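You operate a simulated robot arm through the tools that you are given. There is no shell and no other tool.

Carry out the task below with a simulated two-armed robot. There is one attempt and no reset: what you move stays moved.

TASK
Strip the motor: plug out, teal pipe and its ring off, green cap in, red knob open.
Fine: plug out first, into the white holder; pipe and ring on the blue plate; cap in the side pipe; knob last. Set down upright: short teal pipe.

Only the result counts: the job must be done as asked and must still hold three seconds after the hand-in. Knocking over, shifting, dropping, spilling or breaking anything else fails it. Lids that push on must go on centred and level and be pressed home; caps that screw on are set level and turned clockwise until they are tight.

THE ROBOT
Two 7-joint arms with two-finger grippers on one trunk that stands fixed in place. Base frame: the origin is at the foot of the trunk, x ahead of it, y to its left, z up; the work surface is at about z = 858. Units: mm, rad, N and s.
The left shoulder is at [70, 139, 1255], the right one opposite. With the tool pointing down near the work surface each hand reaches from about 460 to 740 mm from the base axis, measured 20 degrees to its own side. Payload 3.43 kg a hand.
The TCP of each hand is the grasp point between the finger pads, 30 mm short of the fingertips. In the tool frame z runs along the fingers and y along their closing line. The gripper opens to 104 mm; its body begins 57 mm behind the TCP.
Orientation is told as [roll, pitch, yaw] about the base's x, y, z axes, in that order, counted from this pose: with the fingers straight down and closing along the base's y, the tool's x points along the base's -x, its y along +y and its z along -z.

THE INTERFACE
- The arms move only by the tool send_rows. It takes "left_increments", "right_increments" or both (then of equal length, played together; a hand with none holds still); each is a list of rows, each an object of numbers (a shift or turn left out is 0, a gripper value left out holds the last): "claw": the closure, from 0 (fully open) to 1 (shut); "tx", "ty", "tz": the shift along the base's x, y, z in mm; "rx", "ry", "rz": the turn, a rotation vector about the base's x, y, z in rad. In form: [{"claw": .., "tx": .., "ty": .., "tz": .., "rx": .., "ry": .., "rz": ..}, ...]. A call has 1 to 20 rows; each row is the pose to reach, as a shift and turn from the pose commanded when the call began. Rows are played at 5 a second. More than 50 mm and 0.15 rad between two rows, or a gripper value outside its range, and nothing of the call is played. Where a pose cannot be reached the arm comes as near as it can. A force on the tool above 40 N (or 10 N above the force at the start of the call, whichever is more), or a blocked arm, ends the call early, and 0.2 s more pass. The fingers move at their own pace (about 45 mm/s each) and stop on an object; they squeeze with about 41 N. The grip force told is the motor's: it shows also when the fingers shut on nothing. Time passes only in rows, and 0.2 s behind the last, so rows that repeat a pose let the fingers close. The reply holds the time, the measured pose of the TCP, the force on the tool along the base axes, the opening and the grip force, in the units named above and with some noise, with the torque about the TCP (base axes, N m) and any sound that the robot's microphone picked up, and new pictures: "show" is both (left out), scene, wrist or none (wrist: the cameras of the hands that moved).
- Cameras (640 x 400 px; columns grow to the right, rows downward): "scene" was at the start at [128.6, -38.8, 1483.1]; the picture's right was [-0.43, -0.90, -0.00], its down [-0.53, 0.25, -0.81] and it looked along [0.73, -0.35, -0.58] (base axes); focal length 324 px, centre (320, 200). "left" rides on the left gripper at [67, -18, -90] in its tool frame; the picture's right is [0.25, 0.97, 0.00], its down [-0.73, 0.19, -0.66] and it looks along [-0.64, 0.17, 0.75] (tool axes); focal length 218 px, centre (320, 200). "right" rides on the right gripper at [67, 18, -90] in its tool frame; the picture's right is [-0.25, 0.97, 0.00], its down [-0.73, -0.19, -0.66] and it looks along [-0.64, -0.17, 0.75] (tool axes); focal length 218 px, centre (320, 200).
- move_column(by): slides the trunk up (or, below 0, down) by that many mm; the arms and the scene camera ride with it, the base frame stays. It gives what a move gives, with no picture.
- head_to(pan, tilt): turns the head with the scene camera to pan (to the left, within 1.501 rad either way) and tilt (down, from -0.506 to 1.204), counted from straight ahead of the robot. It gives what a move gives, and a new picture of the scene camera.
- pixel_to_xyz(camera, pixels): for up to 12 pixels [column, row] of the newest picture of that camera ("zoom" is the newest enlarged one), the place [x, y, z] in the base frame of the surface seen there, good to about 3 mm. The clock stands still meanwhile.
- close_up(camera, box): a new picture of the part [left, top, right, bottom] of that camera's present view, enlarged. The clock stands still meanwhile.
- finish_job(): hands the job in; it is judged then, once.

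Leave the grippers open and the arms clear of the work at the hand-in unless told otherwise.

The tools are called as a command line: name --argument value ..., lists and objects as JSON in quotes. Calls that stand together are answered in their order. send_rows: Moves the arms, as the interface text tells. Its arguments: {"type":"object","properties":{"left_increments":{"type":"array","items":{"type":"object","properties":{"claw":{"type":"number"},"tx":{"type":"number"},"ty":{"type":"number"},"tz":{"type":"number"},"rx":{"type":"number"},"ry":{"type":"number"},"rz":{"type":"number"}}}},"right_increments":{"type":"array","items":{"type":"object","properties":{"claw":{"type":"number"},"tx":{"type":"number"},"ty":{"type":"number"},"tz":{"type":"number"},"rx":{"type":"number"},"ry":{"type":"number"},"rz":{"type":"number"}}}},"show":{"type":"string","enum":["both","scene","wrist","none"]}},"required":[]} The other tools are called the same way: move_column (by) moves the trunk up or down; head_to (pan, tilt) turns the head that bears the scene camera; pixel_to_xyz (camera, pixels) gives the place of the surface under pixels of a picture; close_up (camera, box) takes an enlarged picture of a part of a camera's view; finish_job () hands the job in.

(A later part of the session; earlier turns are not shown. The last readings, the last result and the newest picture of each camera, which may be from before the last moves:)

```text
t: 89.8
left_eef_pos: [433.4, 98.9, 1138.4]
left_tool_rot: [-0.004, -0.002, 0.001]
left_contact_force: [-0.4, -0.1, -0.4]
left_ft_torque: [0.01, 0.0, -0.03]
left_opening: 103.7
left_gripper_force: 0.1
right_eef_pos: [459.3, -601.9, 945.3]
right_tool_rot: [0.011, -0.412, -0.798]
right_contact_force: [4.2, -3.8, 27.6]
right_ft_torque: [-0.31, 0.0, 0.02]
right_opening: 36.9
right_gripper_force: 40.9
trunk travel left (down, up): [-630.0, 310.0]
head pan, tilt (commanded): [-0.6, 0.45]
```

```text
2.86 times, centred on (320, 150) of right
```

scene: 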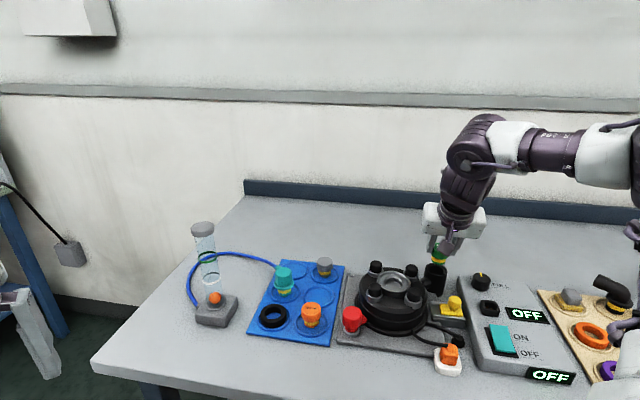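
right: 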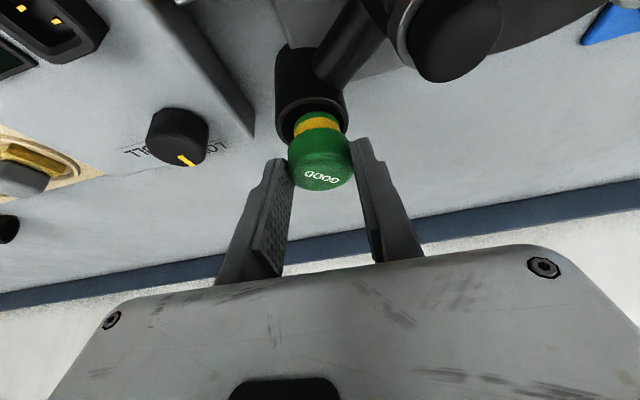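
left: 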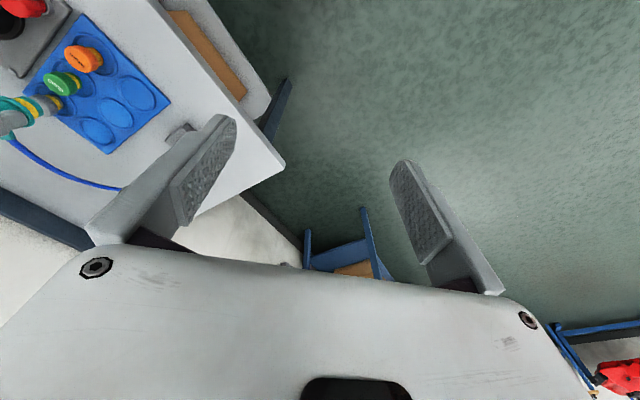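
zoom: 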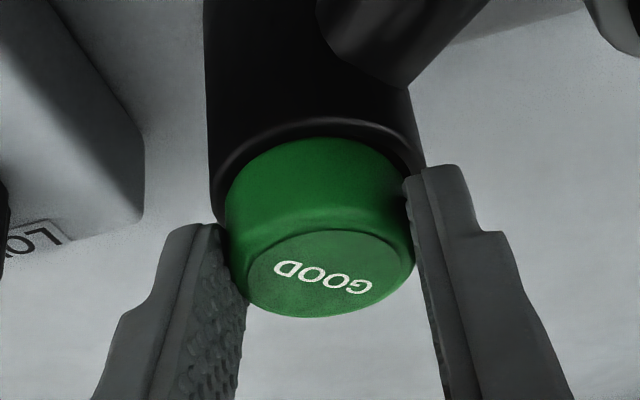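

I measure the cap's top face for height and level.

pixel_to_xyz --camera "zoom" --pixels '[[320, 275], [270, 270], [385, 260], [330, 240], [310, 308], [360, 290], [280, 290], [350, 240], [240, 130], [400, 130], [320, 135], [320, 128]]'

close_up --camera "scene" --box '[415, 245, 455, 295]'

pixel_to_xyz --camera "zoom" --pixels '[[310, 120], [300, 140], [330, 110], [320, 150], [290, 175], [300, 200], [290, 215], [270, 190], [340, 235], [360, 240], [300, 225], [330, 240]]'

```text
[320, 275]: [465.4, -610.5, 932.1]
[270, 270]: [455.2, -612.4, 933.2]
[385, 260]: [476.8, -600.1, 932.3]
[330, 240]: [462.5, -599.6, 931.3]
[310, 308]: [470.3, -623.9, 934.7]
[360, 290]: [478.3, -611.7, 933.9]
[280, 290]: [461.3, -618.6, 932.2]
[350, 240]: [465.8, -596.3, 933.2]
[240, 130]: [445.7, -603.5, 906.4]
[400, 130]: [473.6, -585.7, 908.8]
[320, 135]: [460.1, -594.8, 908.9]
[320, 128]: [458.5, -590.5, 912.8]
```

```text
8.00 times, centred on (435, 270) of scene
```

zoom: 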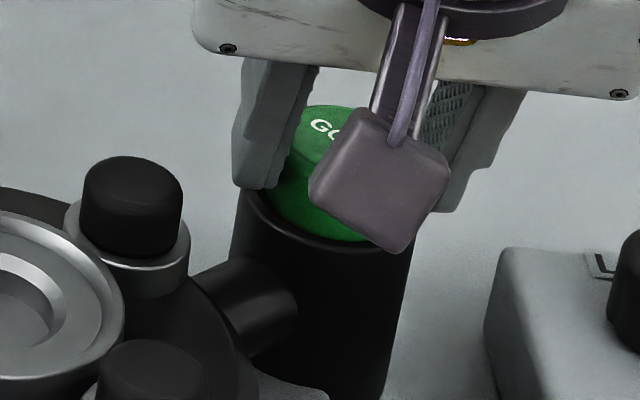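

```text
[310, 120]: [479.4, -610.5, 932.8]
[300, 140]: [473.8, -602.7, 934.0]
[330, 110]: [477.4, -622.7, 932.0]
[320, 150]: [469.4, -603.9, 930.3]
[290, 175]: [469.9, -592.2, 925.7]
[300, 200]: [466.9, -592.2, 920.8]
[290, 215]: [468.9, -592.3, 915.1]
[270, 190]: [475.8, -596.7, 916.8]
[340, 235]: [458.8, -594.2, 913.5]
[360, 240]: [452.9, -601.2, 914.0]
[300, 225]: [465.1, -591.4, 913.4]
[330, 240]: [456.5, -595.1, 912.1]
```

The cap's top is level at z ≈ 932.5 — the head sits at the rim. I ease off and open the fingers, then will press from the top to make sure it is home.

send_rows --right_increments '[{"tz": 2.5}, {"tz": 3, "claw": 0.45}, {"tz": 3, "claw": 0.45}, {"tz": 3, "claw": 0.45}]' --show "wrist"

send_rows --right_increments '[{"tx": -4, "ty": 4, "tz": 13}, {"tx": -11, "ty": 11, "tz": 36}, {"tx": -19, "ty": 20, "tz": 64}]' --show "both"

close_up --camera "scene" --box '[400, 235, 470, 305]'

close_up --camera "right" --box '[250, 40, 390, 180]'

```text
t: 90.8
left_eef_pos: [435.2, 97.4, 1138.4]
left_tool_rot: [-0.001, -0.002, 0.003]
left_contact_force: [-0.7, 0.4, 0.4]
left_ft_torque: [-0.02, -0.01, 0.0]
left_opening: 104.0
left_gripper_force: 0.0
right_eef_pos: [459.6, -603.2, 944.0]
right_tool_rot: [0.009, -0.403, -0.797]
right_contact_force: [0.7, 0.0, -0.2]
right_ft_torque: [0.0, 0.02, 0.0]
right_opening: 57.2
right_gripper_force: 0.0
trunk travel left (down, up): [-630.0, 310.0]
head pan, tilt (commanded): [-0.6, 0.45]
```

right: 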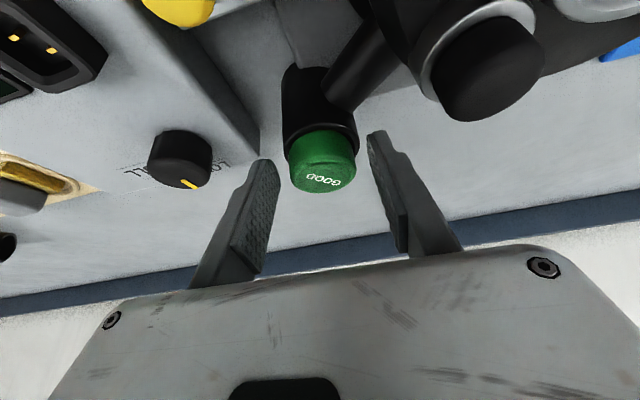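

```text
t: 91.6
left_eef_pos: [434.9, 96.4, 1137.9]
left_tool_rot: [-0.003, -0.001, 0.0]
left_contact_force: [-0.6, 1.0, -0.1]
left_ft_torque: [0.01, -0.01, 0.0]
left_opening: 103.8
left_gripper_force: 0.1
right_eef_pos: [442.7, -581.4, 1008.8]
right_tool_rot: [0.008, -0.403, -0.798]
right_contact_force: [-0.4, -0.1, -0.5]
right_ft_torque: [-0.04, 0.02, 0.02]
right_opening: 57.2
right_gripper_force: 0.1
trunk travel left (down, up): [-630.0, 310.0]
head pan, tilt (commanded): [-0.6, 0.45]
```

scene: 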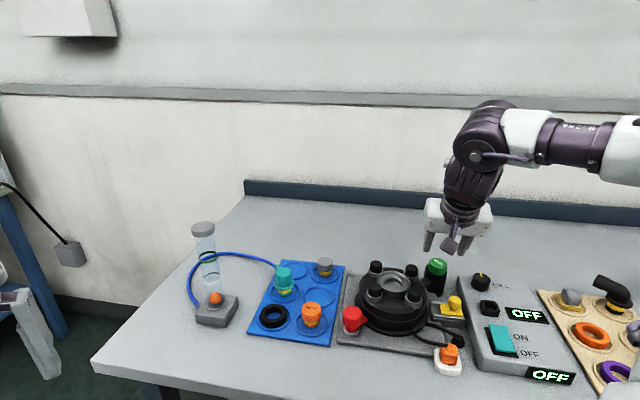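
right: 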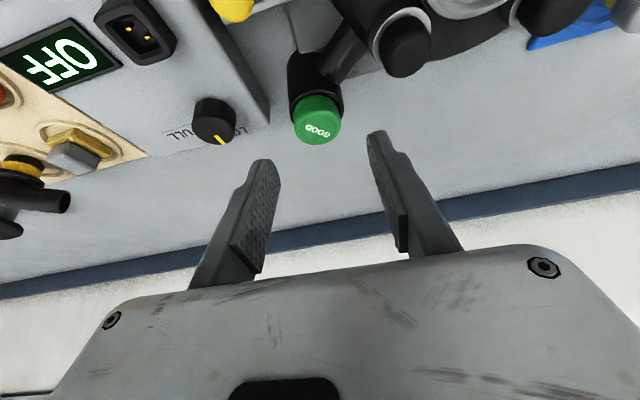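

```text
5.71 times, centred on (435, 270) of scene
```

zoom: 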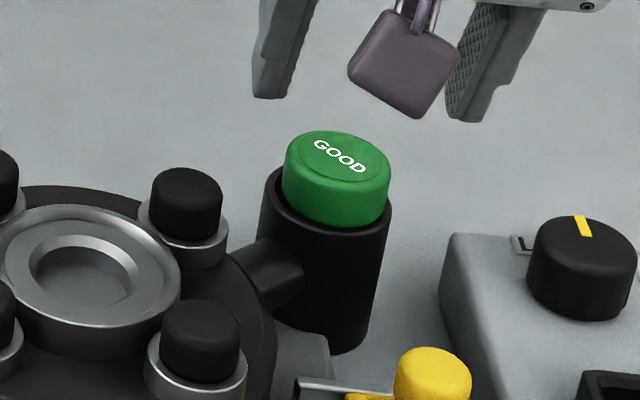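

```text
2.86 times, centred on (320, 110) of right
```

zoom: 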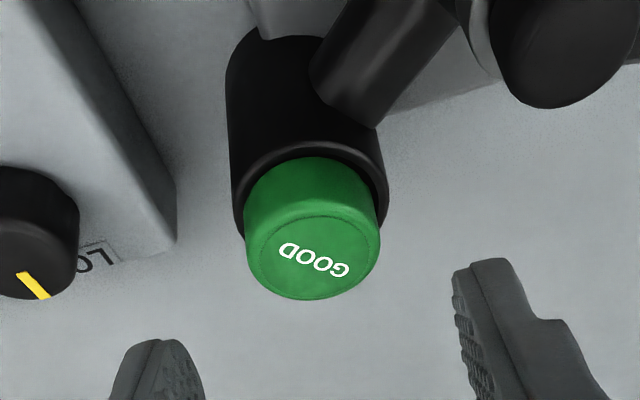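

The cap sits level in the side pipe. I close the fingers and press on its top centre to drive it home.

send_rows --right_increments '[{"claw": 1.0}, {"tx": 8, "ty": -9, "claw": 1.0}, {"tx": 17, "ty": -19, "tz": -10, "claw": 1.0}, {"tx": 23.2, "ty": -26.5, "tz": -25, "claw": 1.0}, {"tx": 23.2, "ty": -26.5, "tz": -35}, {"tx": 23.2, "ty": -26.5, "tz": -35}]' --show "both"

close_up --camera "scene" --box '[400, 235, 470, 305]'

close_up --camera "right" --box '[250, 60, 390, 200]'

```text
t: 93.0
left_eef_pos: [435.2, 96.8, 1137.8]
left_tool_rot: [0.0, -0.002, 0.001]
left_contact_force: [0.2, 0.7, -0.3]
left_ft_torque: [0.01, 0.05, 0.0]
left_opening: 103.9
left_gripper_force: 0.0
right_eef_pos: [464.3, -609.1, 974.1]
right_tool_rot: [0.009, -0.403, -0.799]
right_contact_force: [0.5, -0.3, -0.1]
right_ft_torque: [0.0, 0.01, 0.01]
right_opening: 0.0
right_gripper_force: 34.9
trunk travel left (down, up): [-630.0, 310.0]
head pan, tilt (commanded): [-0.6, 0.45]
```

scene: 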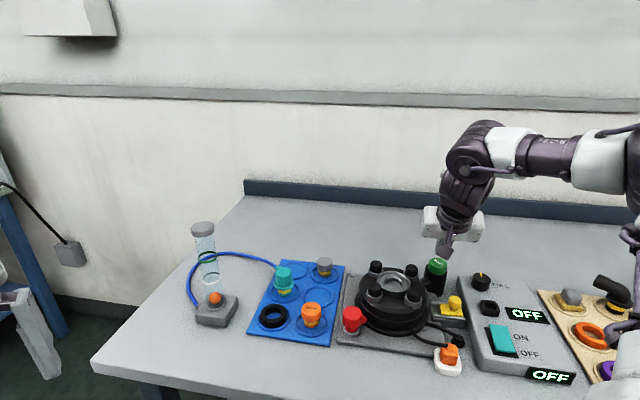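
right: 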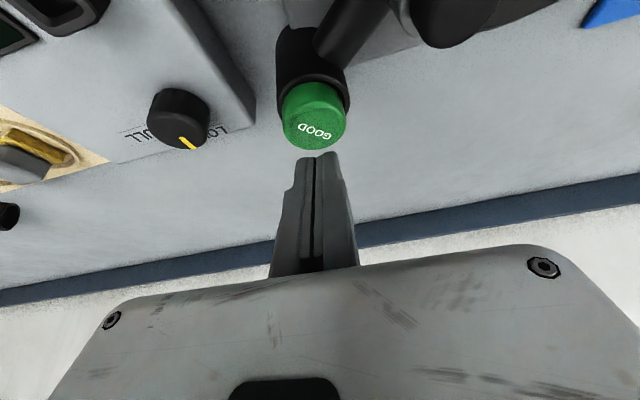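

```text
5.71 times, centred on (435, 270) of scene
```

zoom: 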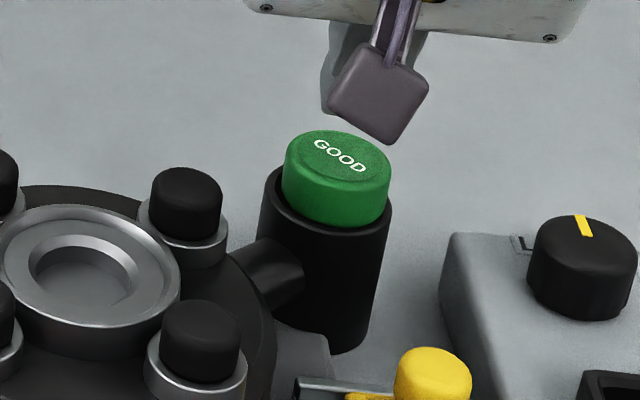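

```text
2.86 times, centred on (320, 130) of right
```

zoom: 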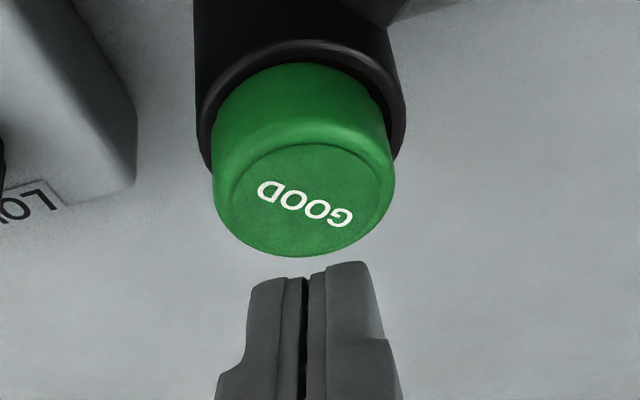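

The fingertips would land ~5 mm beyond the cap's centre; I move back 4.5 mm and press down slowly.

send_rows --right_increments '[{"tx": -3.1, "ty": 3.2, "tz": -3}, {"tx": -3.1, "ty": 3.2, "tz": -7}, {"tx": -3.1, "ty": 3.2, "tz": -10}, {"tx": -3.1, "ty": 3.2, "tz": -12}, {"tx": -3.1, "ty": 3.2, "tz": -14}, {"tx": -3.1, "ty": 3.2, "tz": -16}, {"tx": -3.1, "ty": 3.2, "tz": -18}]' --show "wrist"

close_up --camera "right" --box '[250, 60, 390, 200]'

close_up --camera "scene" --box '[400, 235, 470, 305]'

```text
t: 94.6
left_eef_pos: [435.2, 97.1, 1138.8]
left_tool_rot: [0.0, -0.002, 0.002]
left_contact_force: [-0.2, 0.3, 0.7]
left_ft_torque: [-0.03, 0.01, -0.02]
left_opening: 104.0
left_gripper_force: 0.1
right_eef_pos: [461.5, -606.9, 954.5]
right_tool_rot: [0.008, -0.402, -0.797]
right_contact_force: [0.0, -0.5, 0.8]
right_ft_torque: [0.01, 0.0, 0.0]
right_opening: 0.0
right_gripper_force: 34.4
trunk travel left (down, up): [-630.0, 310.0]
head pan, tilt (commanded): [-0.6, 0.45]
```

right: 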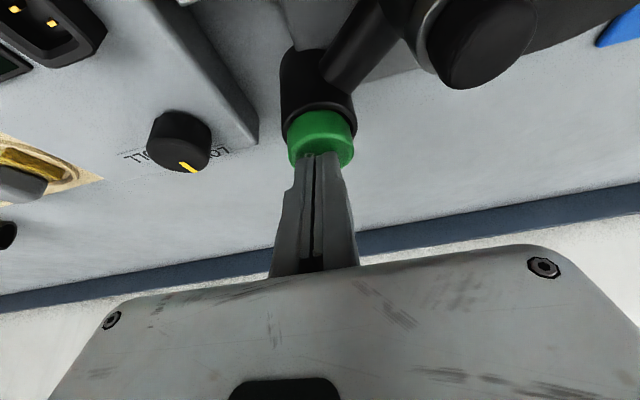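

```text
2.86 times, centred on (320, 130) of right
```

zoom: 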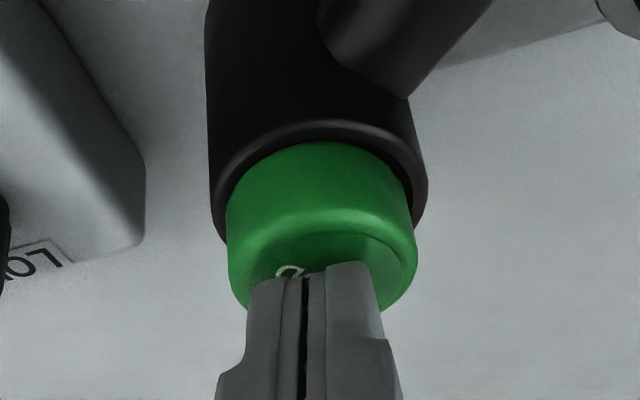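

```text
5.71 times, centred on (435, 270) of scene
```

zoom: 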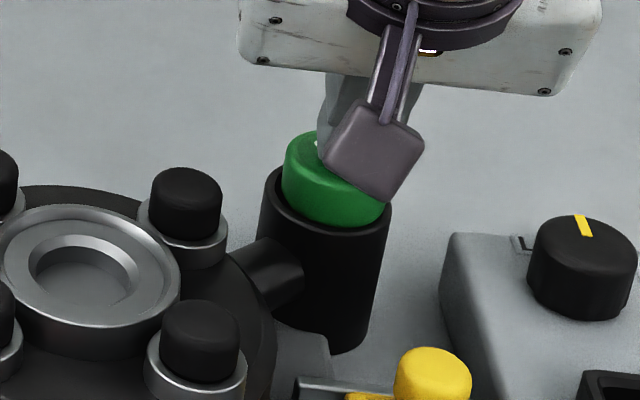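

No contact force yet, so I check where the cap's top is now.

pixel_to_xyz --camera "zoom" --pixels '[[310, 145], [300, 150], [295, 165], [320, 205], [290, 190], [370, 210], [330, 220], [345, 100], [360, 140], [300, 200], [375, 190], [280, 220]]'

close_up --camera "right" --box '[270, 80, 370, 180]'

pixel_to_xyz --camera "zoom" --pixels '[[270, 320], [240, 340], [420, 330], [300, 300], [380, 300], [300, 330], [360, 330], [320, 345], [250, 345], [350, 260], [200, 330], [440, 300]]'

```text
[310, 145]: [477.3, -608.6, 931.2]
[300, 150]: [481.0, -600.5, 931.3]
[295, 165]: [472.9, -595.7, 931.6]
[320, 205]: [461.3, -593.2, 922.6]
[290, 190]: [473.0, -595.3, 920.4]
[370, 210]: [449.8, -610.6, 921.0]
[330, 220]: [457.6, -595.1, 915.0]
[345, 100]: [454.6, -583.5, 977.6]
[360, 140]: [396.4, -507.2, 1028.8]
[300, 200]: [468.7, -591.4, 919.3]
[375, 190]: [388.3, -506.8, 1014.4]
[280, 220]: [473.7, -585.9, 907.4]
```

```text
4.00 times, centred on (320, 130) of right
```

zoom: 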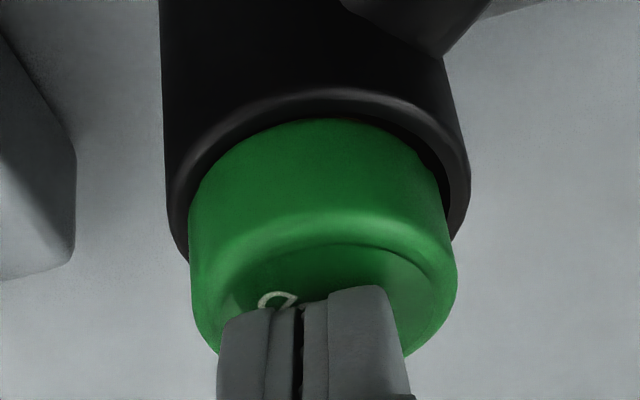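

```text
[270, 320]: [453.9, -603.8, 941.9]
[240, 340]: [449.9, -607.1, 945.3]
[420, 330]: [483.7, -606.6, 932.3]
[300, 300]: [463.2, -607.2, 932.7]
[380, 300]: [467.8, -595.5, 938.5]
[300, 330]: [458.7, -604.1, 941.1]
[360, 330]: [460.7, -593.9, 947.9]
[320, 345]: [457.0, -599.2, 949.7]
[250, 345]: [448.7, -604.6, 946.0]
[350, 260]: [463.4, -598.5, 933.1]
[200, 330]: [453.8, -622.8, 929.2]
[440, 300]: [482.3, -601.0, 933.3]
```

The top is still at z ≈ 932.5 and the rounded fingertips have not reached it. I keep lowering in 2 mm steps until force builds.

send_rows --right_increments '[{"tz": -1.5}, {"tz": -3}, {"tz": -4.5}, {"tz": -6}]' --show "wrist"

close_up --camera "right" --box '[270, 80, 370, 180]'

```text
t: 95.6
left_eef_pos: [432.0, 98.9, 1141.2]
left_tool_rot: [-0.004, -0.003, 0.002]
left_contact_force: [0.3, -0.1, -0.7]
left_ft_torque: [-0.05, -0.01, 0.0]
left_opening: 104.0
left_gripper_force: 0.3
right_eef_pos: [461.8, -606.9, 954.9]
right_tool_rot: [0.01, -0.414, -0.799]
right_contact_force: [2.2, -8.3, 30.7]
right_ft_torque: [-0.17, 0.01, -0.02]
right_opening: 6.3
right_gripper_force: 35.0
trunk travel left (down, up): [-630.0, 310.0]
head pan, tilt (commanded): [-0.6, 0.45]
```

right: 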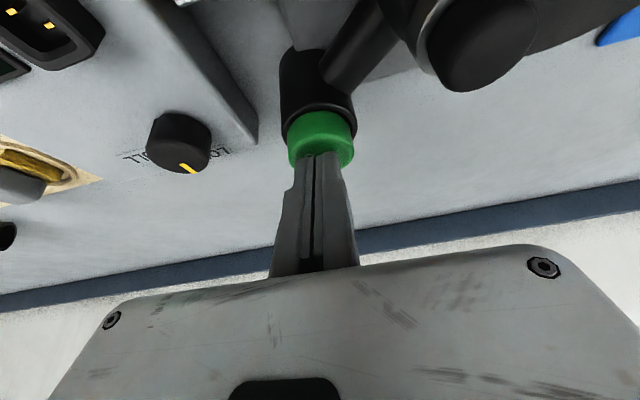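

```text
4.00 times, centred on (320, 130) of right
```

zoom: 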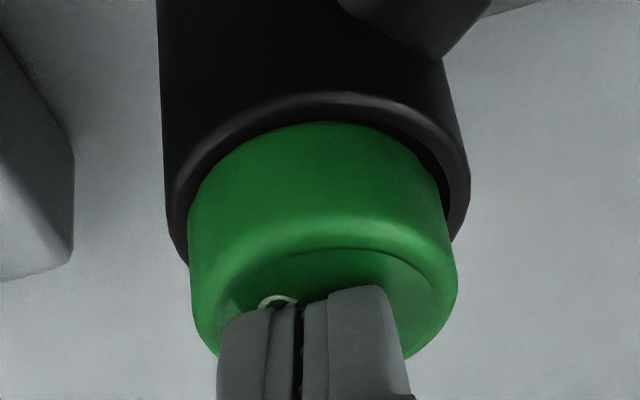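

The press builds to 31 N and the cap does not move further — it is home. I measure its top again, then back off.

pixel_to_xyz --camera "zoom" --pixels '[[350, 265], [310, 265], [430, 290], [210, 300], [250, 270], [400, 265], [300, 100], [430, 130]]'

send_rows --right_increments '[{"tz": 8}, {"tx": -4, "ty": 4, "tz": 25}, {"tx": -11, "ty": 11, "tz": 55, "claw": 0.4}, {"tx": -11, "ty": 11, "tz": 55, "claw": 0.4}]' --show "both"

close_up --camera "scene" --box '[410, 245, 460, 300]'

```text
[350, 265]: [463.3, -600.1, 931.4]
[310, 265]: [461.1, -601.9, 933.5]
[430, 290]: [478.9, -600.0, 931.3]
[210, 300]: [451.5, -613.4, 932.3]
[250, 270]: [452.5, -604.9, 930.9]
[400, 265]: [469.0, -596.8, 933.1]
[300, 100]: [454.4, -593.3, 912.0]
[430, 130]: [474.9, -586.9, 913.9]
```

```text
t: 96.6
left_eef_pos: [435.7, 96.2, 1137.8]
left_tool_rot: [0.0, 0.001, 0.001]
left_contact_force: [0.1, -0.3, 0.8]
left_ft_torque: [0.02, 0.03, 0.01]
left_opening: 103.9
left_gripper_force: 0.0
right_eef_pos: [451.8, -597.9, 1003.9]
right_tool_rot: [0.008, -0.4, -0.798]
right_contact_force: [-0.5, -0.3, -0.3]
right_ft_torque: [0.01, 0.05, 0.03]
right_opening: 52.3
right_gripper_force: 0.1
trunk travel left (down, up): [-630.0, 310.0]
head pan, tilt (commanded): [-0.6, 0.45]
```

scene: 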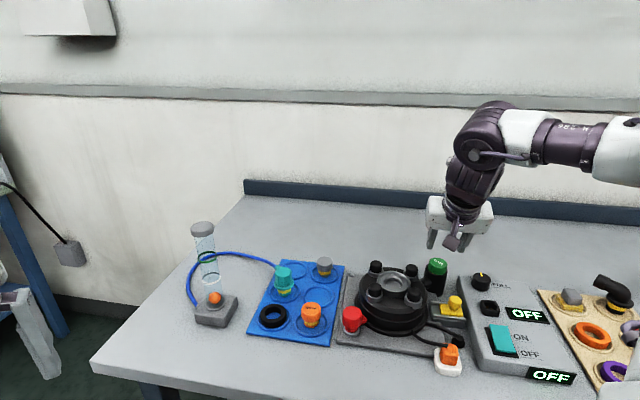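
right: 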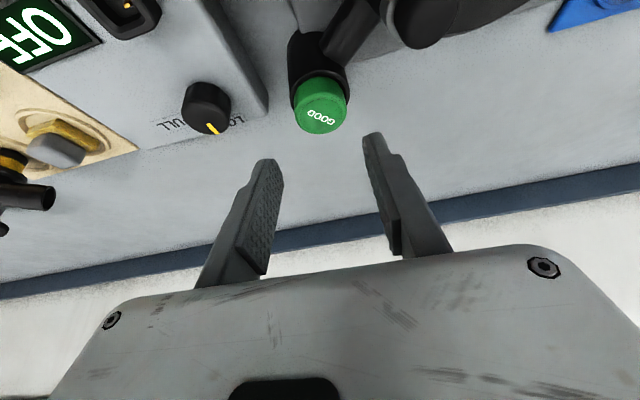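

```text
7.27 times, centred on (435, 272) of scene
```

zoom: 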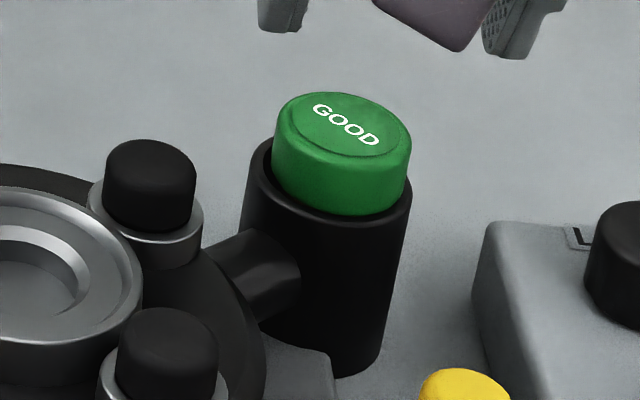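

I look closely at the cap's seat from the wrist camera.

close_up --camera "right" --box '[270, 40, 370, 150]'

pixel_to_xyz --camera "zoom" --pixels '[[320, 225], [245, 230], [400, 225], [320, 180], [320, 270], [260, 130], [380, 130], [310, 110], [225, 190], [410, 170], [330, 125], [205, 220]]'

```text
3.64 times, centred on (320, 95) of right
```

zoom: 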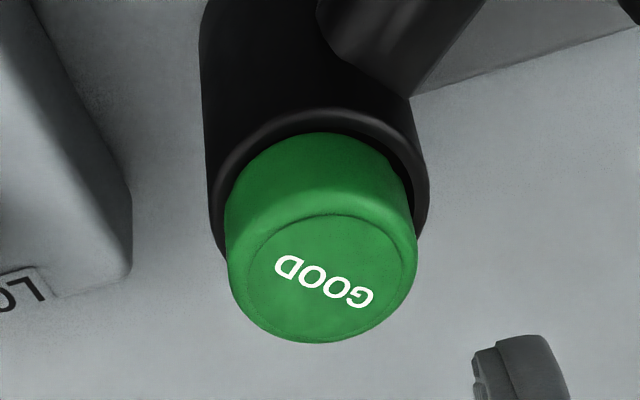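

```text
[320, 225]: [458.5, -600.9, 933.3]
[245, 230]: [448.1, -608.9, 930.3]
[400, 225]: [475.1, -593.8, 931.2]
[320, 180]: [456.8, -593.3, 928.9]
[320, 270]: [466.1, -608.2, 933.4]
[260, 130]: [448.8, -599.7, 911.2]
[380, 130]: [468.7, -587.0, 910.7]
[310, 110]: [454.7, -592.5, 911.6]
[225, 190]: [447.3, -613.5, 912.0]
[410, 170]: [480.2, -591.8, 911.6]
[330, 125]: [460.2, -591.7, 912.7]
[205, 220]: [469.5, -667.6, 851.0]
```

The cap sits centred with an even gap. In case it is a twist-lock like the pipe was, I will regrip the head and turn it clockwise. First I reposition with a yaw of −0.45 to have room for the turn.

send_rows --right_increments '[{"tx": -4, "ty": 1, "rz": 0.12}, {"tx": -9, "ty": 2, "rz": 0.24}, {"tx": -13.6, "ty": 2.8, "rz": 0.348}, {"tx": -13.6, "ty": 2.8, "rz": 0.348}]' --show "none"

send_rows --right_increments '[{"tx": 7, "ty": -3.4, "tz": -18}, {"tx": 14, "ty": -6.8, "tz": -37}, {"tx": 19, "ty": -9, "tz": -50}]' --show "both"

close_up --camera "right" --box '[250, 60, 390, 220]'

```text
t: 97.6
left_eef_pos: [435.5, 96.4, 1136.8]
left_tool_rot: [0.0, -0.002, 0.002]
left_contact_force: [0.2, 0.3, -1.5]
left_ft_torque: [0.01, -0.03, 0.02]
left_opening: 104.2
left_gripper_force: 0.1
right_eef_pos: [437.2, -593.1, 1005.1]
right_tool_rot: [0.008, -0.403, -0.448]
right_contact_force: [-0.7, 0.3, -0.5]
right_ft_torque: [0.0, -0.03, 0.01]
right_opening: 62.2
right_gripper_force: 0.0
trunk travel left (down, up): [-630.0, 310.0]
head pan, tilt (commanded): [-0.6, 0.45]
```

```text
t: 98.4
left_eef_pos: [434.5, 96.5, 1139.2]
left_tool_rot: [0.0, -0.002, 0.002]
left_contact_force: [-0.3, -0.9, -0.1]
left_ft_torque: [-0.01, 0.01, 0.01]
left_opening: 103.8
left_gripper_force: 0.0
right_eef_pos: [456.0, -601.7, 951.3]
right_tool_rot: [0.008, -0.404, -0.449]
right_contact_force: [0.8, 0.2, 0.1]
right_ft_torque: [-0.01, 0.0, 0.01]
right_opening: 62.6
right_gripper_force: 0.1
trunk travel left (down, up): [-630.0, 310.0]
head pan, tilt (commanded): [-0.6, 0.45]
```

scene: 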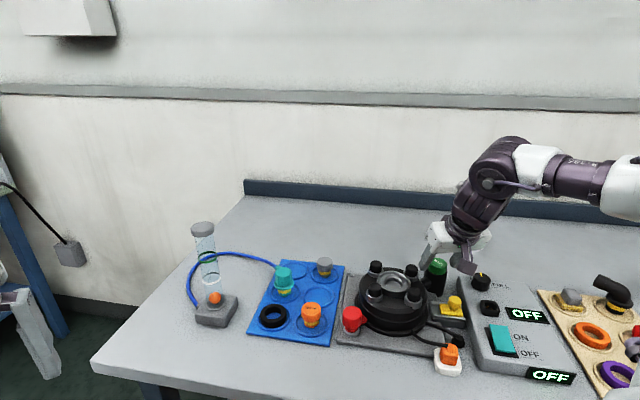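
right: 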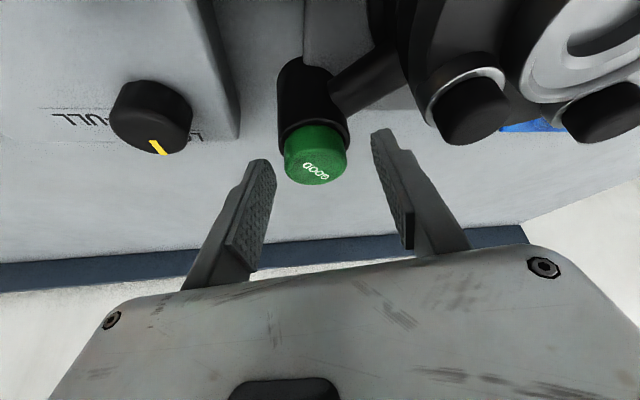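

```text
2.50 times, centred on (320, 140) of right
```

zoom: 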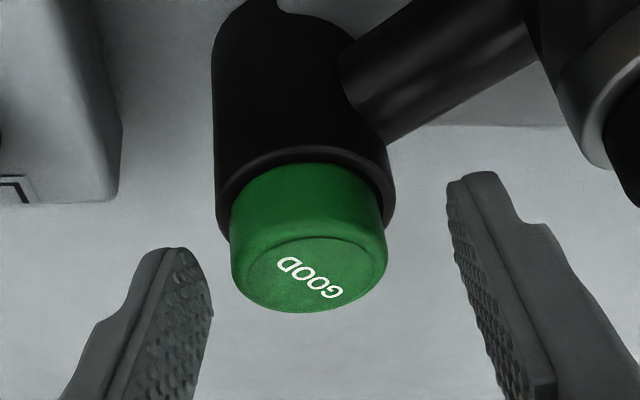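

I finish the approach (4,−4,−5.5) and close on the cap's head.

send_rows --right_increments '[{"tx": 2, "ty": -2, "tz": -3}, {"tx": 4, "ty": -3.8, "tz": -5.5}, {"tx": 4, "ty": -3.8, "tz": -5.5, "claw": 1.0}, {"tx": 4, "ty": -3.8, "tz": -5.5, "claw": 1.0}, {"tx": 4, "ty": -3.8, "tz": -5.5, "claw": 1.0}, {"tx": 4, "ty": -3.8, "tz": -5.5, "claw": 1.0}]' --show "wrist"

close_up --camera "right" --box '[250, 60, 390, 220]'

```text
t: 99.8
left_eef_pos: [434.1, 95.8, 1139.0]
left_tool_rot: [0.001, -0.002, 0.001]
left_contact_force: [0.2, -0.1, -0.1]
left_ft_torque: [-0.01, 0.01, -0.01]
left_opening: 104.1
left_gripper_force: 0.1
right_eef_pos: [459.0, -607.8, 948.5]
right_tool_rot: [0.009, -0.401, -0.451]
right_contact_force: [-1.4, -6.4, -1.7]
right_ft_torque: [-0.3, 0.08, -0.13]
right_opening: 37.3
right_gripper_force: 40.6
trunk travel left (down, up): [-630.0, 310.0]
head pan, tilt (commanded): [-0.6, 0.45]
```

right: 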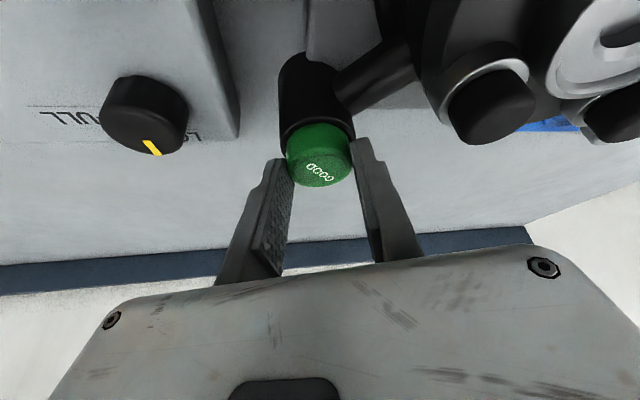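

```text
2.50 times, centred on (320, 140) of right
```

zoom: 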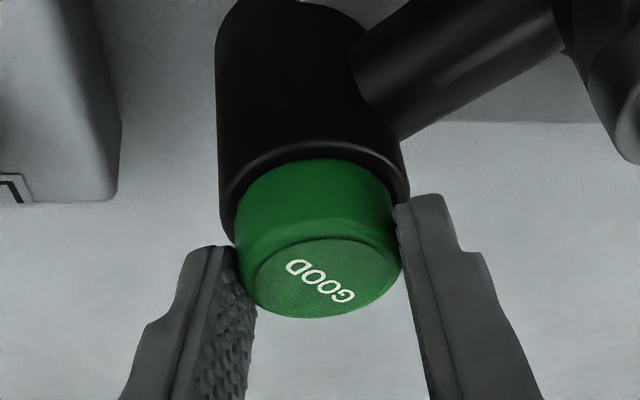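

I turn the cap clockwise step by step around its own axis and read the torque.

send_rows --right_increments '[{"tx": 0.36, "ty": -0.1, "rz": -0.1}, {"tx": 0.79, "ty": 0.3, "rz": -0.2}, {"tx": 1.27, "ty": 0.9, "rz": -0.3}]' --show "none"

close_up --camera "right" --box '[250, 60, 390, 220]'

close_up --camera "scene" --box '[410, 235, 460, 300]'

```text
t: 100.6
left_eef_pos: [435.0, 97.8, 1137.5]
left_tool_rot: [-0.002, -0.001, 0.001]
left_contact_force: [-0.7, 0.0, 1.2]
left_ft_torque: [0.01, 0.0, 0.01]
left_opening: 104.0
left_gripper_force: 0.0
right_eef_pos: [462.4, -605.9, 950.4]
right_tool_rot: [0.01, -0.403, -0.752]
right_contact_force: [0.6, -0.6, -0.5]
right_ft_torque: [-0.01, 0.02, 0.01]
right_opening: 38.0
right_gripper_force: 41.1
trunk travel left (down, up): [-630.0, 310.0]
head pan, tilt (commanded): [-0.6, 0.45]
```

```text
2.50 times, centred on (320, 140) of right
```

zoom: 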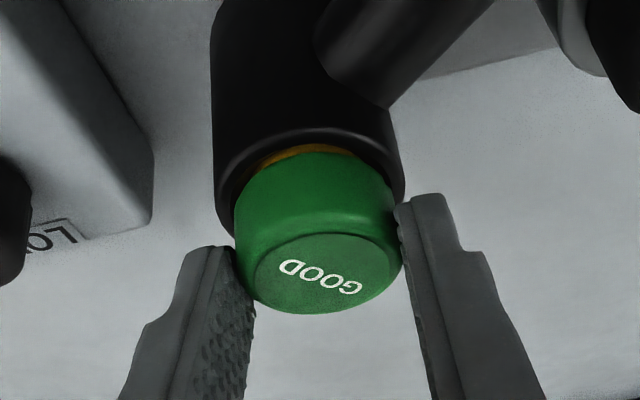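

```text
6.15 times, centred on (435, 268) of scene
```

zoom: 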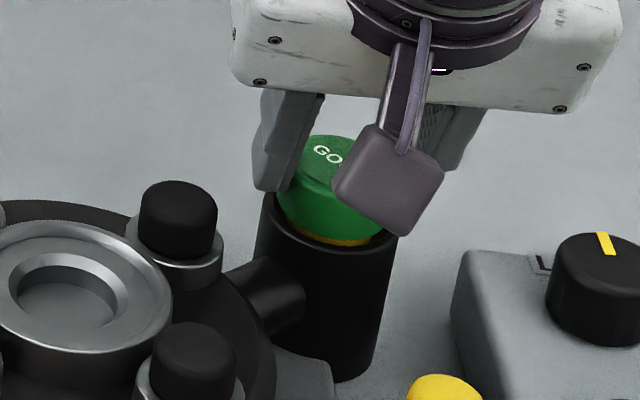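

The cap has risen a few mm (yellow band visible), so it isn't locked. I push it back down while keeping the grip and read the force.

send_rows --right_increments '[{"tz": -1.5}, {"tz": -3}, {"tz": -4.5}, {"tz": -6}]' --show "none"

close_up --camera "right" --box '[250, 60, 390, 220]'

```text
t: 101.6
left_eef_pos: [432.7, 98.1, 1140.6]
left_tool_rot: [-0.002, -0.003, 0.002]
left_contact_force: [0.8, 0.2, -0.2]
left_ft_torque: [-0.03, 0.01, 0.02]
left_opening: 104.2
left_gripper_force: 0.1
right_eef_pos: [460.3, -604.3, 949.2]
right_tool_rot: [0.011, -0.414, -0.752]
right_contact_force: [3.0, -10.0, 29.3]
right_ft_torque: [-0.4, 0.09, 0.05]
right_opening: 38.1
right_gripper_force: 41.5
trunk travel left (down, up): [-630.0, 310.0]
head pan, tilt (commanded): [-0.6, 0.45]
```

```text
2.50 times, centred on (320, 140) of right
```

zoom: 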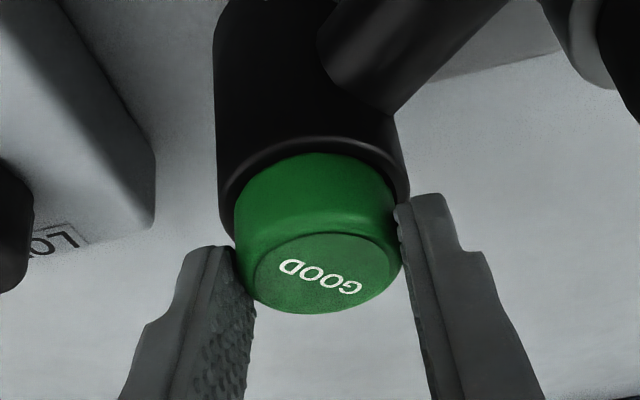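

Pressed down again at 29 N. I now turn clockwise while keeping this pressure, reading the torque.

send_rows --right_increments '[{"tx": 0.5, "ty": 0.5, "rz": -0.1}, {"tx": 1.0, "ty": 1.0, "rz": -0.2}, {"tx": 1.6, "ty": 1.4, "rz": -0.3}]' --show "none"

close_up --camera "right" --box '[250, 60, 390, 220]'

```text
t: 102.4
left_eef_pos: [434.1, 99.6, 1139.0]
left_tool_rot: [-0.003, -0.001, 0.003]
left_contact_force: [-0.5, -0.3, 0.7]
left_ft_torque: [0.02, -0.02, -0.01]
left_opening: 104.0
left_gripper_force: 0.1
right_eef_pos: [462.9, -601.5, 944.2]
right_tool_rot: [0.008, -0.405, -1.053]
right_contact_force: [5.7, -2.3, 22.3]
right_ft_torque: [-0.36, -0.24, 0.38]
right_opening: 37.6
right_gripper_force: 40.8
trunk travel left (down, up): [-630.0, 310.0]
head pan, tilt (commanded): [-0.6, 0.45]
```

```text
2.50 times, centred on (320, 140) of right
```

zoom: 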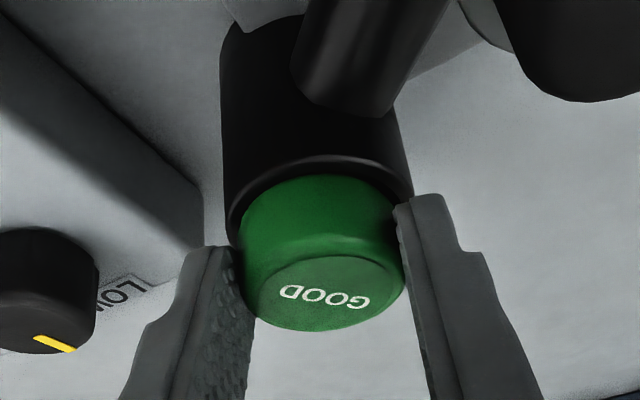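

I measure the cap's top height again after the turn.

pixel_to_xyz --camera "zoom" --pixels '[[325, 285], [270, 285], [385, 275], [325, 262], [320, 320], [300, 300], [360, 290], [325, 165], [250, 200], [395, 185], [310, 270], [350, 270]]'

close_up --camera "scene" --box '[410, 235, 460, 300]'

```text
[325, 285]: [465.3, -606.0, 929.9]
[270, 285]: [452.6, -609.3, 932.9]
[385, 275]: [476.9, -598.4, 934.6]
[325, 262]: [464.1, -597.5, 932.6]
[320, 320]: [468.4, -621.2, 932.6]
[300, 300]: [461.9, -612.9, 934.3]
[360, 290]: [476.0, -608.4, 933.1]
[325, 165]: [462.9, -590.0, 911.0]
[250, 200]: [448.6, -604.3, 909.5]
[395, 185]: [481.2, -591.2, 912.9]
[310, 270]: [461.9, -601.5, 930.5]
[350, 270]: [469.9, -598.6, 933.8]
```

```text
6.15 times, centred on (435, 268) of scene
```

zoom: 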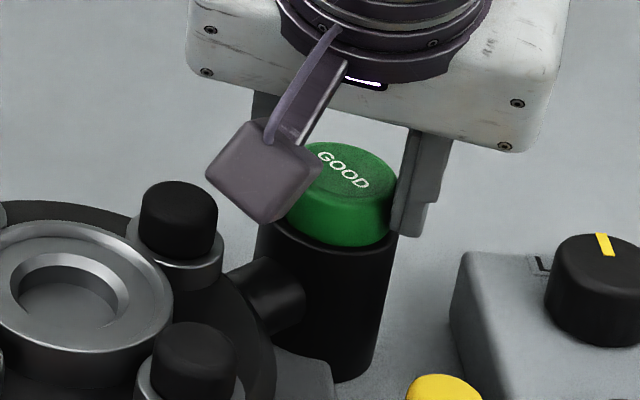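

The cap's top remains level at z ≈ 932.7 — seated. It doesn't thread; it is a push-in cap. I release while still pressing lightly so it isn't lifted.

send_rows --right_increments '[{"tz": 2}, {"tz": 2.5, "claw": 0.45}, {"tz": 2.5, "claw": 0.45}, {"tz": 2.5, "claw": 0.45}]' --show "wrist"

close_up --camera "right" --box '[250, 60, 390, 220]'

```text
t: 103.4
left_eef_pos: [435.0, 96.5, 1137.7]
left_tool_rot: [0.0, -0.001, 0.002]
left_contact_force: [0.7, 0.6, -0.8]
left_ft_torque: [0.0, -0.01, 0.01]
left_opening: 104.1
left_gripper_force: 0.0
right_eef_pos: [462.1, -603.2, 945.3]
right_tool_rot: [0.008, -0.402, -1.051]
right_contact_force: [0.2, -0.7, -0.5]
right_ft_torque: [0.01, 0.0, -0.01]
right_opening: 57.1
right_gripper_force: 0.0
trunk travel left (down, up): [-630.0, 310.0]
head pan, tilt (commanded): [-0.6, 0.45]
```

right: 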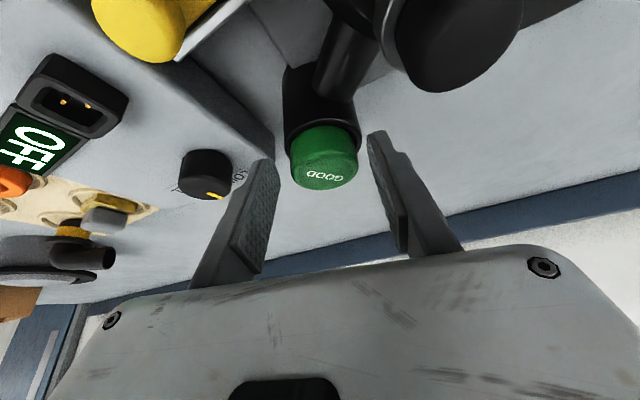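

```text
2.50 times, centred on (320, 140) of right
```

zoom: 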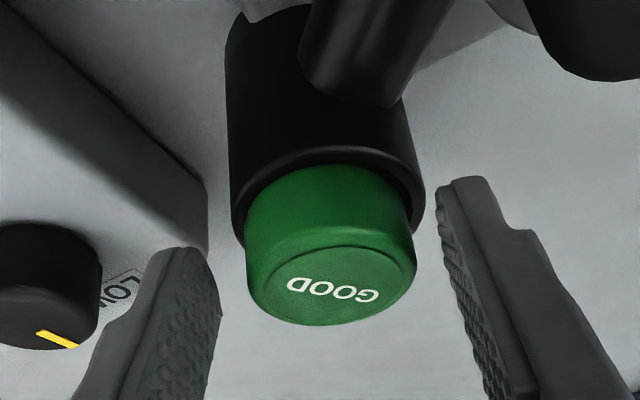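

I withdraw along the finger axis and verify the cap.

send_rows --right_increments '[{"tx": -3, "ty": 5, "tz": 14}, {"tx": -8, "ty": 14, "tz": 38}, {"tx": -13, "ty": 23, "tz": 62}]' --show "both"

close_up --camera "scene" --box '[410, 245, 460, 300]'

pixel_to_xyz --camera "zoom" --pixels '[[345, 125], [300, 115], [390, 140], [340, 100], [345, 155], [345, 190], [310, 175], [385, 190], [260, 150], [400, 200], [300, 200], [340, 215]]'

```text
t: 104.2
left_eef_pos: [434.1, 96.8, 1138.2]
left_tool_rot: [-0.001, -0.002, 0.002]
left_contact_force: [0.2, -0.7, -0.4]
left_ft_torque: [-0.04, 0.01, 0.02]
left_opening: 103.9
left_gripper_force: 0.0
right_eef_pos: [450.3, -579.1, 1005.5]
right_tool_rot: [0.007, -0.405, -1.052]
right_contact_force: [0.4, 0.3, 0.0]
right_ft_torque: [-0.01, 0.0, 0.01]
right_opening: 57.1
right_gripper_force: 0.1
trunk travel left (down, up): [-630.0, 310.0]
head pan, tilt (commanded): [-0.6, 0.45]
```

scene: 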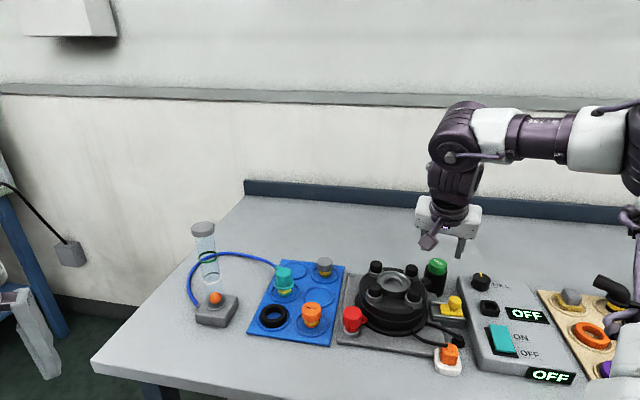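
right: 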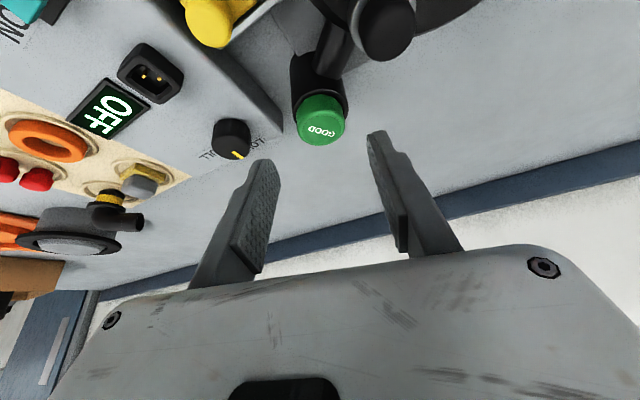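

```text
7.27 times, centred on (435, 272) of scene
```

zoom: 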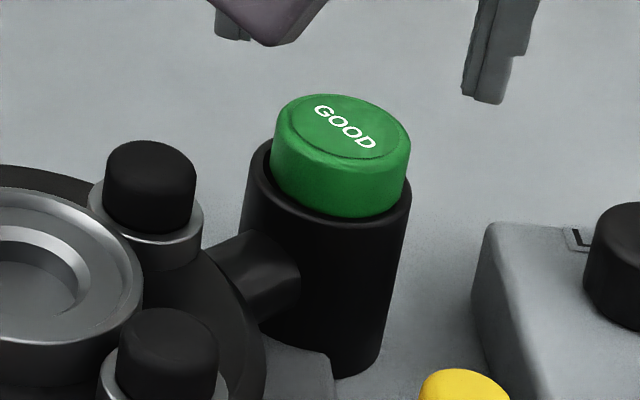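

```text
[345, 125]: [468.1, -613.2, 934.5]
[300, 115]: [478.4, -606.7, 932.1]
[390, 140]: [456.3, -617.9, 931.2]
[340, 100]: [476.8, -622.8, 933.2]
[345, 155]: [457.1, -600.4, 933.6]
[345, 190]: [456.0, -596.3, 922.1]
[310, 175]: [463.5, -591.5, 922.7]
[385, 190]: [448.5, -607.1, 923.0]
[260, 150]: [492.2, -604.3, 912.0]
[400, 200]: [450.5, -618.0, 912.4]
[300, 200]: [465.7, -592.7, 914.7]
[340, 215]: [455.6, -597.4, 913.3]
```

The cap is seated and level (top z ≈ 933). Last is the red knob. I look at it closely for markings and its pointer.

close_up --camera "scene" --box '[325, 290, 385, 345]'

head_to --pan -0.65 --tilt 0.75

close_up --camera "scene" --box '[290, 150, 400, 250]'

```text
7.27 times, centred on (355, 318) of scene
```

zoom: 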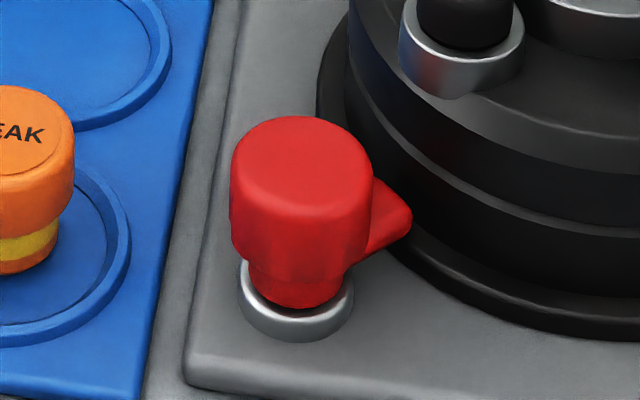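

```text
t: 105.0
left_eef_pos: [434.9, 97.3, 1138.9]
left_tool_rot: [-0.001, -0.001, 0.001]
left_contact_force: [-0.2, -0.7, -0.2]
left_ft_torque: [0.01, 0.03, 0.01]
left_opening: 103.8
left_gripper_force: 0.1
right_eef_pos: [450.0, -579.9, 1004.8]
right_tool_rot: [0.008, -0.403, -1.05]
right_contact_force: [0.5, 0.1, -0.6]
right_ft_torque: [-0.04, -0.01, 0.0]
right_opening: 57.0
right_gripper_force: 0.1
trunk travel left (down, up): [-630.0, 310.0]
head pan, tilt (commanded): [-0.649, 0.75]
```

scene: 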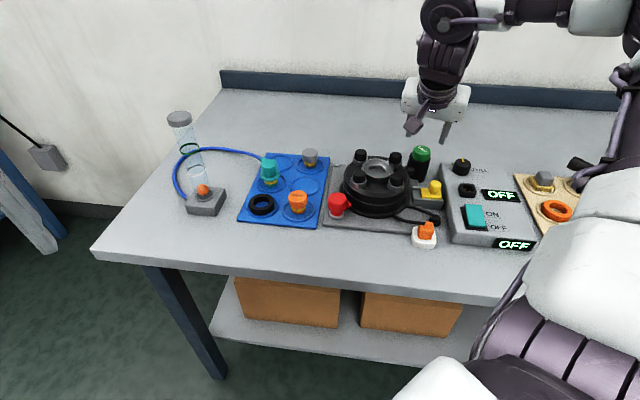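

```text
4.00 times, centred on (345, 200) of scene
```

zoom: 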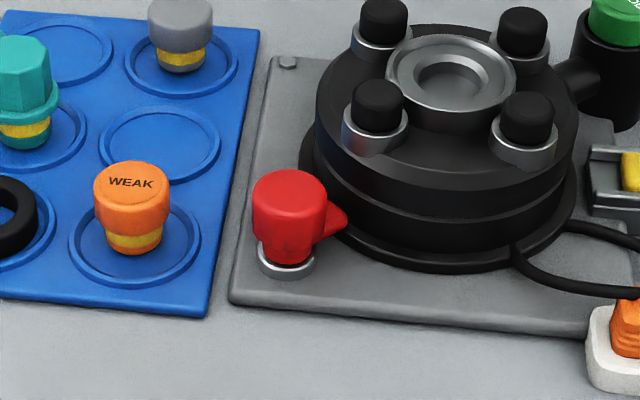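

The knob's horn points toward the motor. I untilt the hand to vertical and move over the knob for a top view.

send_rows --right_increments '[{"tx": -5, "ty": 15, "tz": 15, "rx": 0.087, "ry": 0.05}, {"tx": -10, "ty": 35, "tz": 30, "rx": 0.175, "ry": 0.1}, {"tx": -15, "ty": 60, "tz": 40, "rx": 0.262, "ry": 0.15}, {"tx": -18, "ty": 90, "tz": 40, "rx": 0.349, "ry": 0.2}, {"tx": -18, "ty": 125, "tz": 40, "rx": 0.349, "ry": 0.2}]' --show "none"

send_rows --right_increments '[{"ty": 30}, {"ty": 60}, {"ty": 90}, {"ty": 90}]' --show "both"

close_up --camera "right" --box '[220, 20, 420, 180]'

```text
t: 106.2
left_eef_pos: [435.1, 96.2, 1138.1]
left_tool_rot: [0.0, -0.002, 0.002]
left_contact_force: [0.8, -0.2, 0.2]
left_ft_torque: [0.0, 0.02, 0.01]
left_opening: 104.1
left_gripper_force: 0.0
right_eef_pos: [433.6, -473.4, 1052.1]
right_tool_rot: [0.01, 0.002, -1.051]
right_contact_force: [0.4, 0.2, 0.2]
right_ft_torque: [0.02, -0.03, 0.06]
right_opening: 57.1
right_gripper_force: 0.1
right hand out of reach, approached as far as the arm can: row 5
trunk travel left (down, up): [-630.0, 310.0]
head pan, tilt (commanded): [-0.649, 0.75]
```

```text
t: 107.2
left_eef_pos: [434.4, 96.9, 1138.0]
left_tool_rot: [0.001, -0.002, 0.002]
left_contact_force: [0.1, 0.3, -0.8]
left_ft_torque: [0.02, 0.03, 0.01]
left_opening: 103.9
left_gripper_force: 0.0
right_eef_pos: [434.1, -471.9, 1058.8]
right_tool_rot: [0.01, 0.0, -1.051]
right_contact_force: [-0.6, 0.0, 0.9]
right_ft_torque: [0.0, 0.03, 0.02]
right_opening: 57.3
right_gripper_force: 0.0
right hand out of reach, approached as far as the arm can: row 1, 2, 3, 4
trunk travel left (down, up): [-630.0, 310.0]
head pan, tilt (commanded): [-0.649, 0.75]
```

scene: 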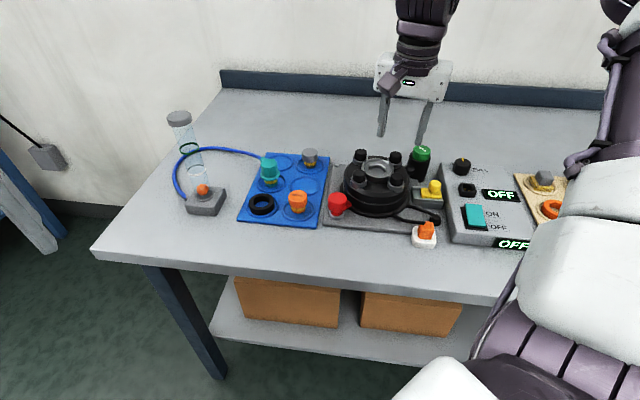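
right: 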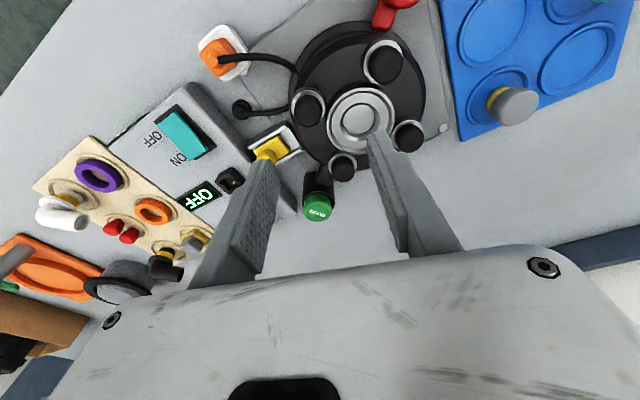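

```text
2.50 times, centred on (320, 100) of right
```

zoom: 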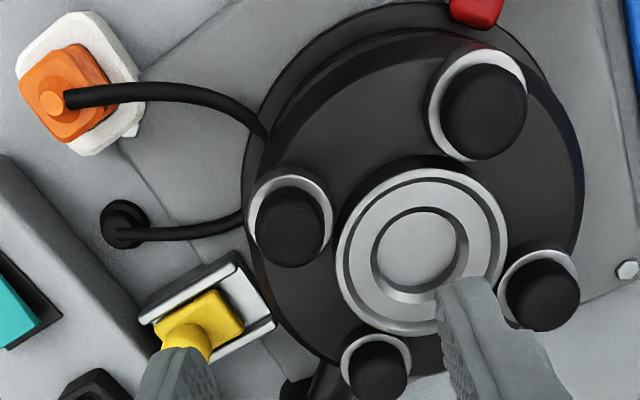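

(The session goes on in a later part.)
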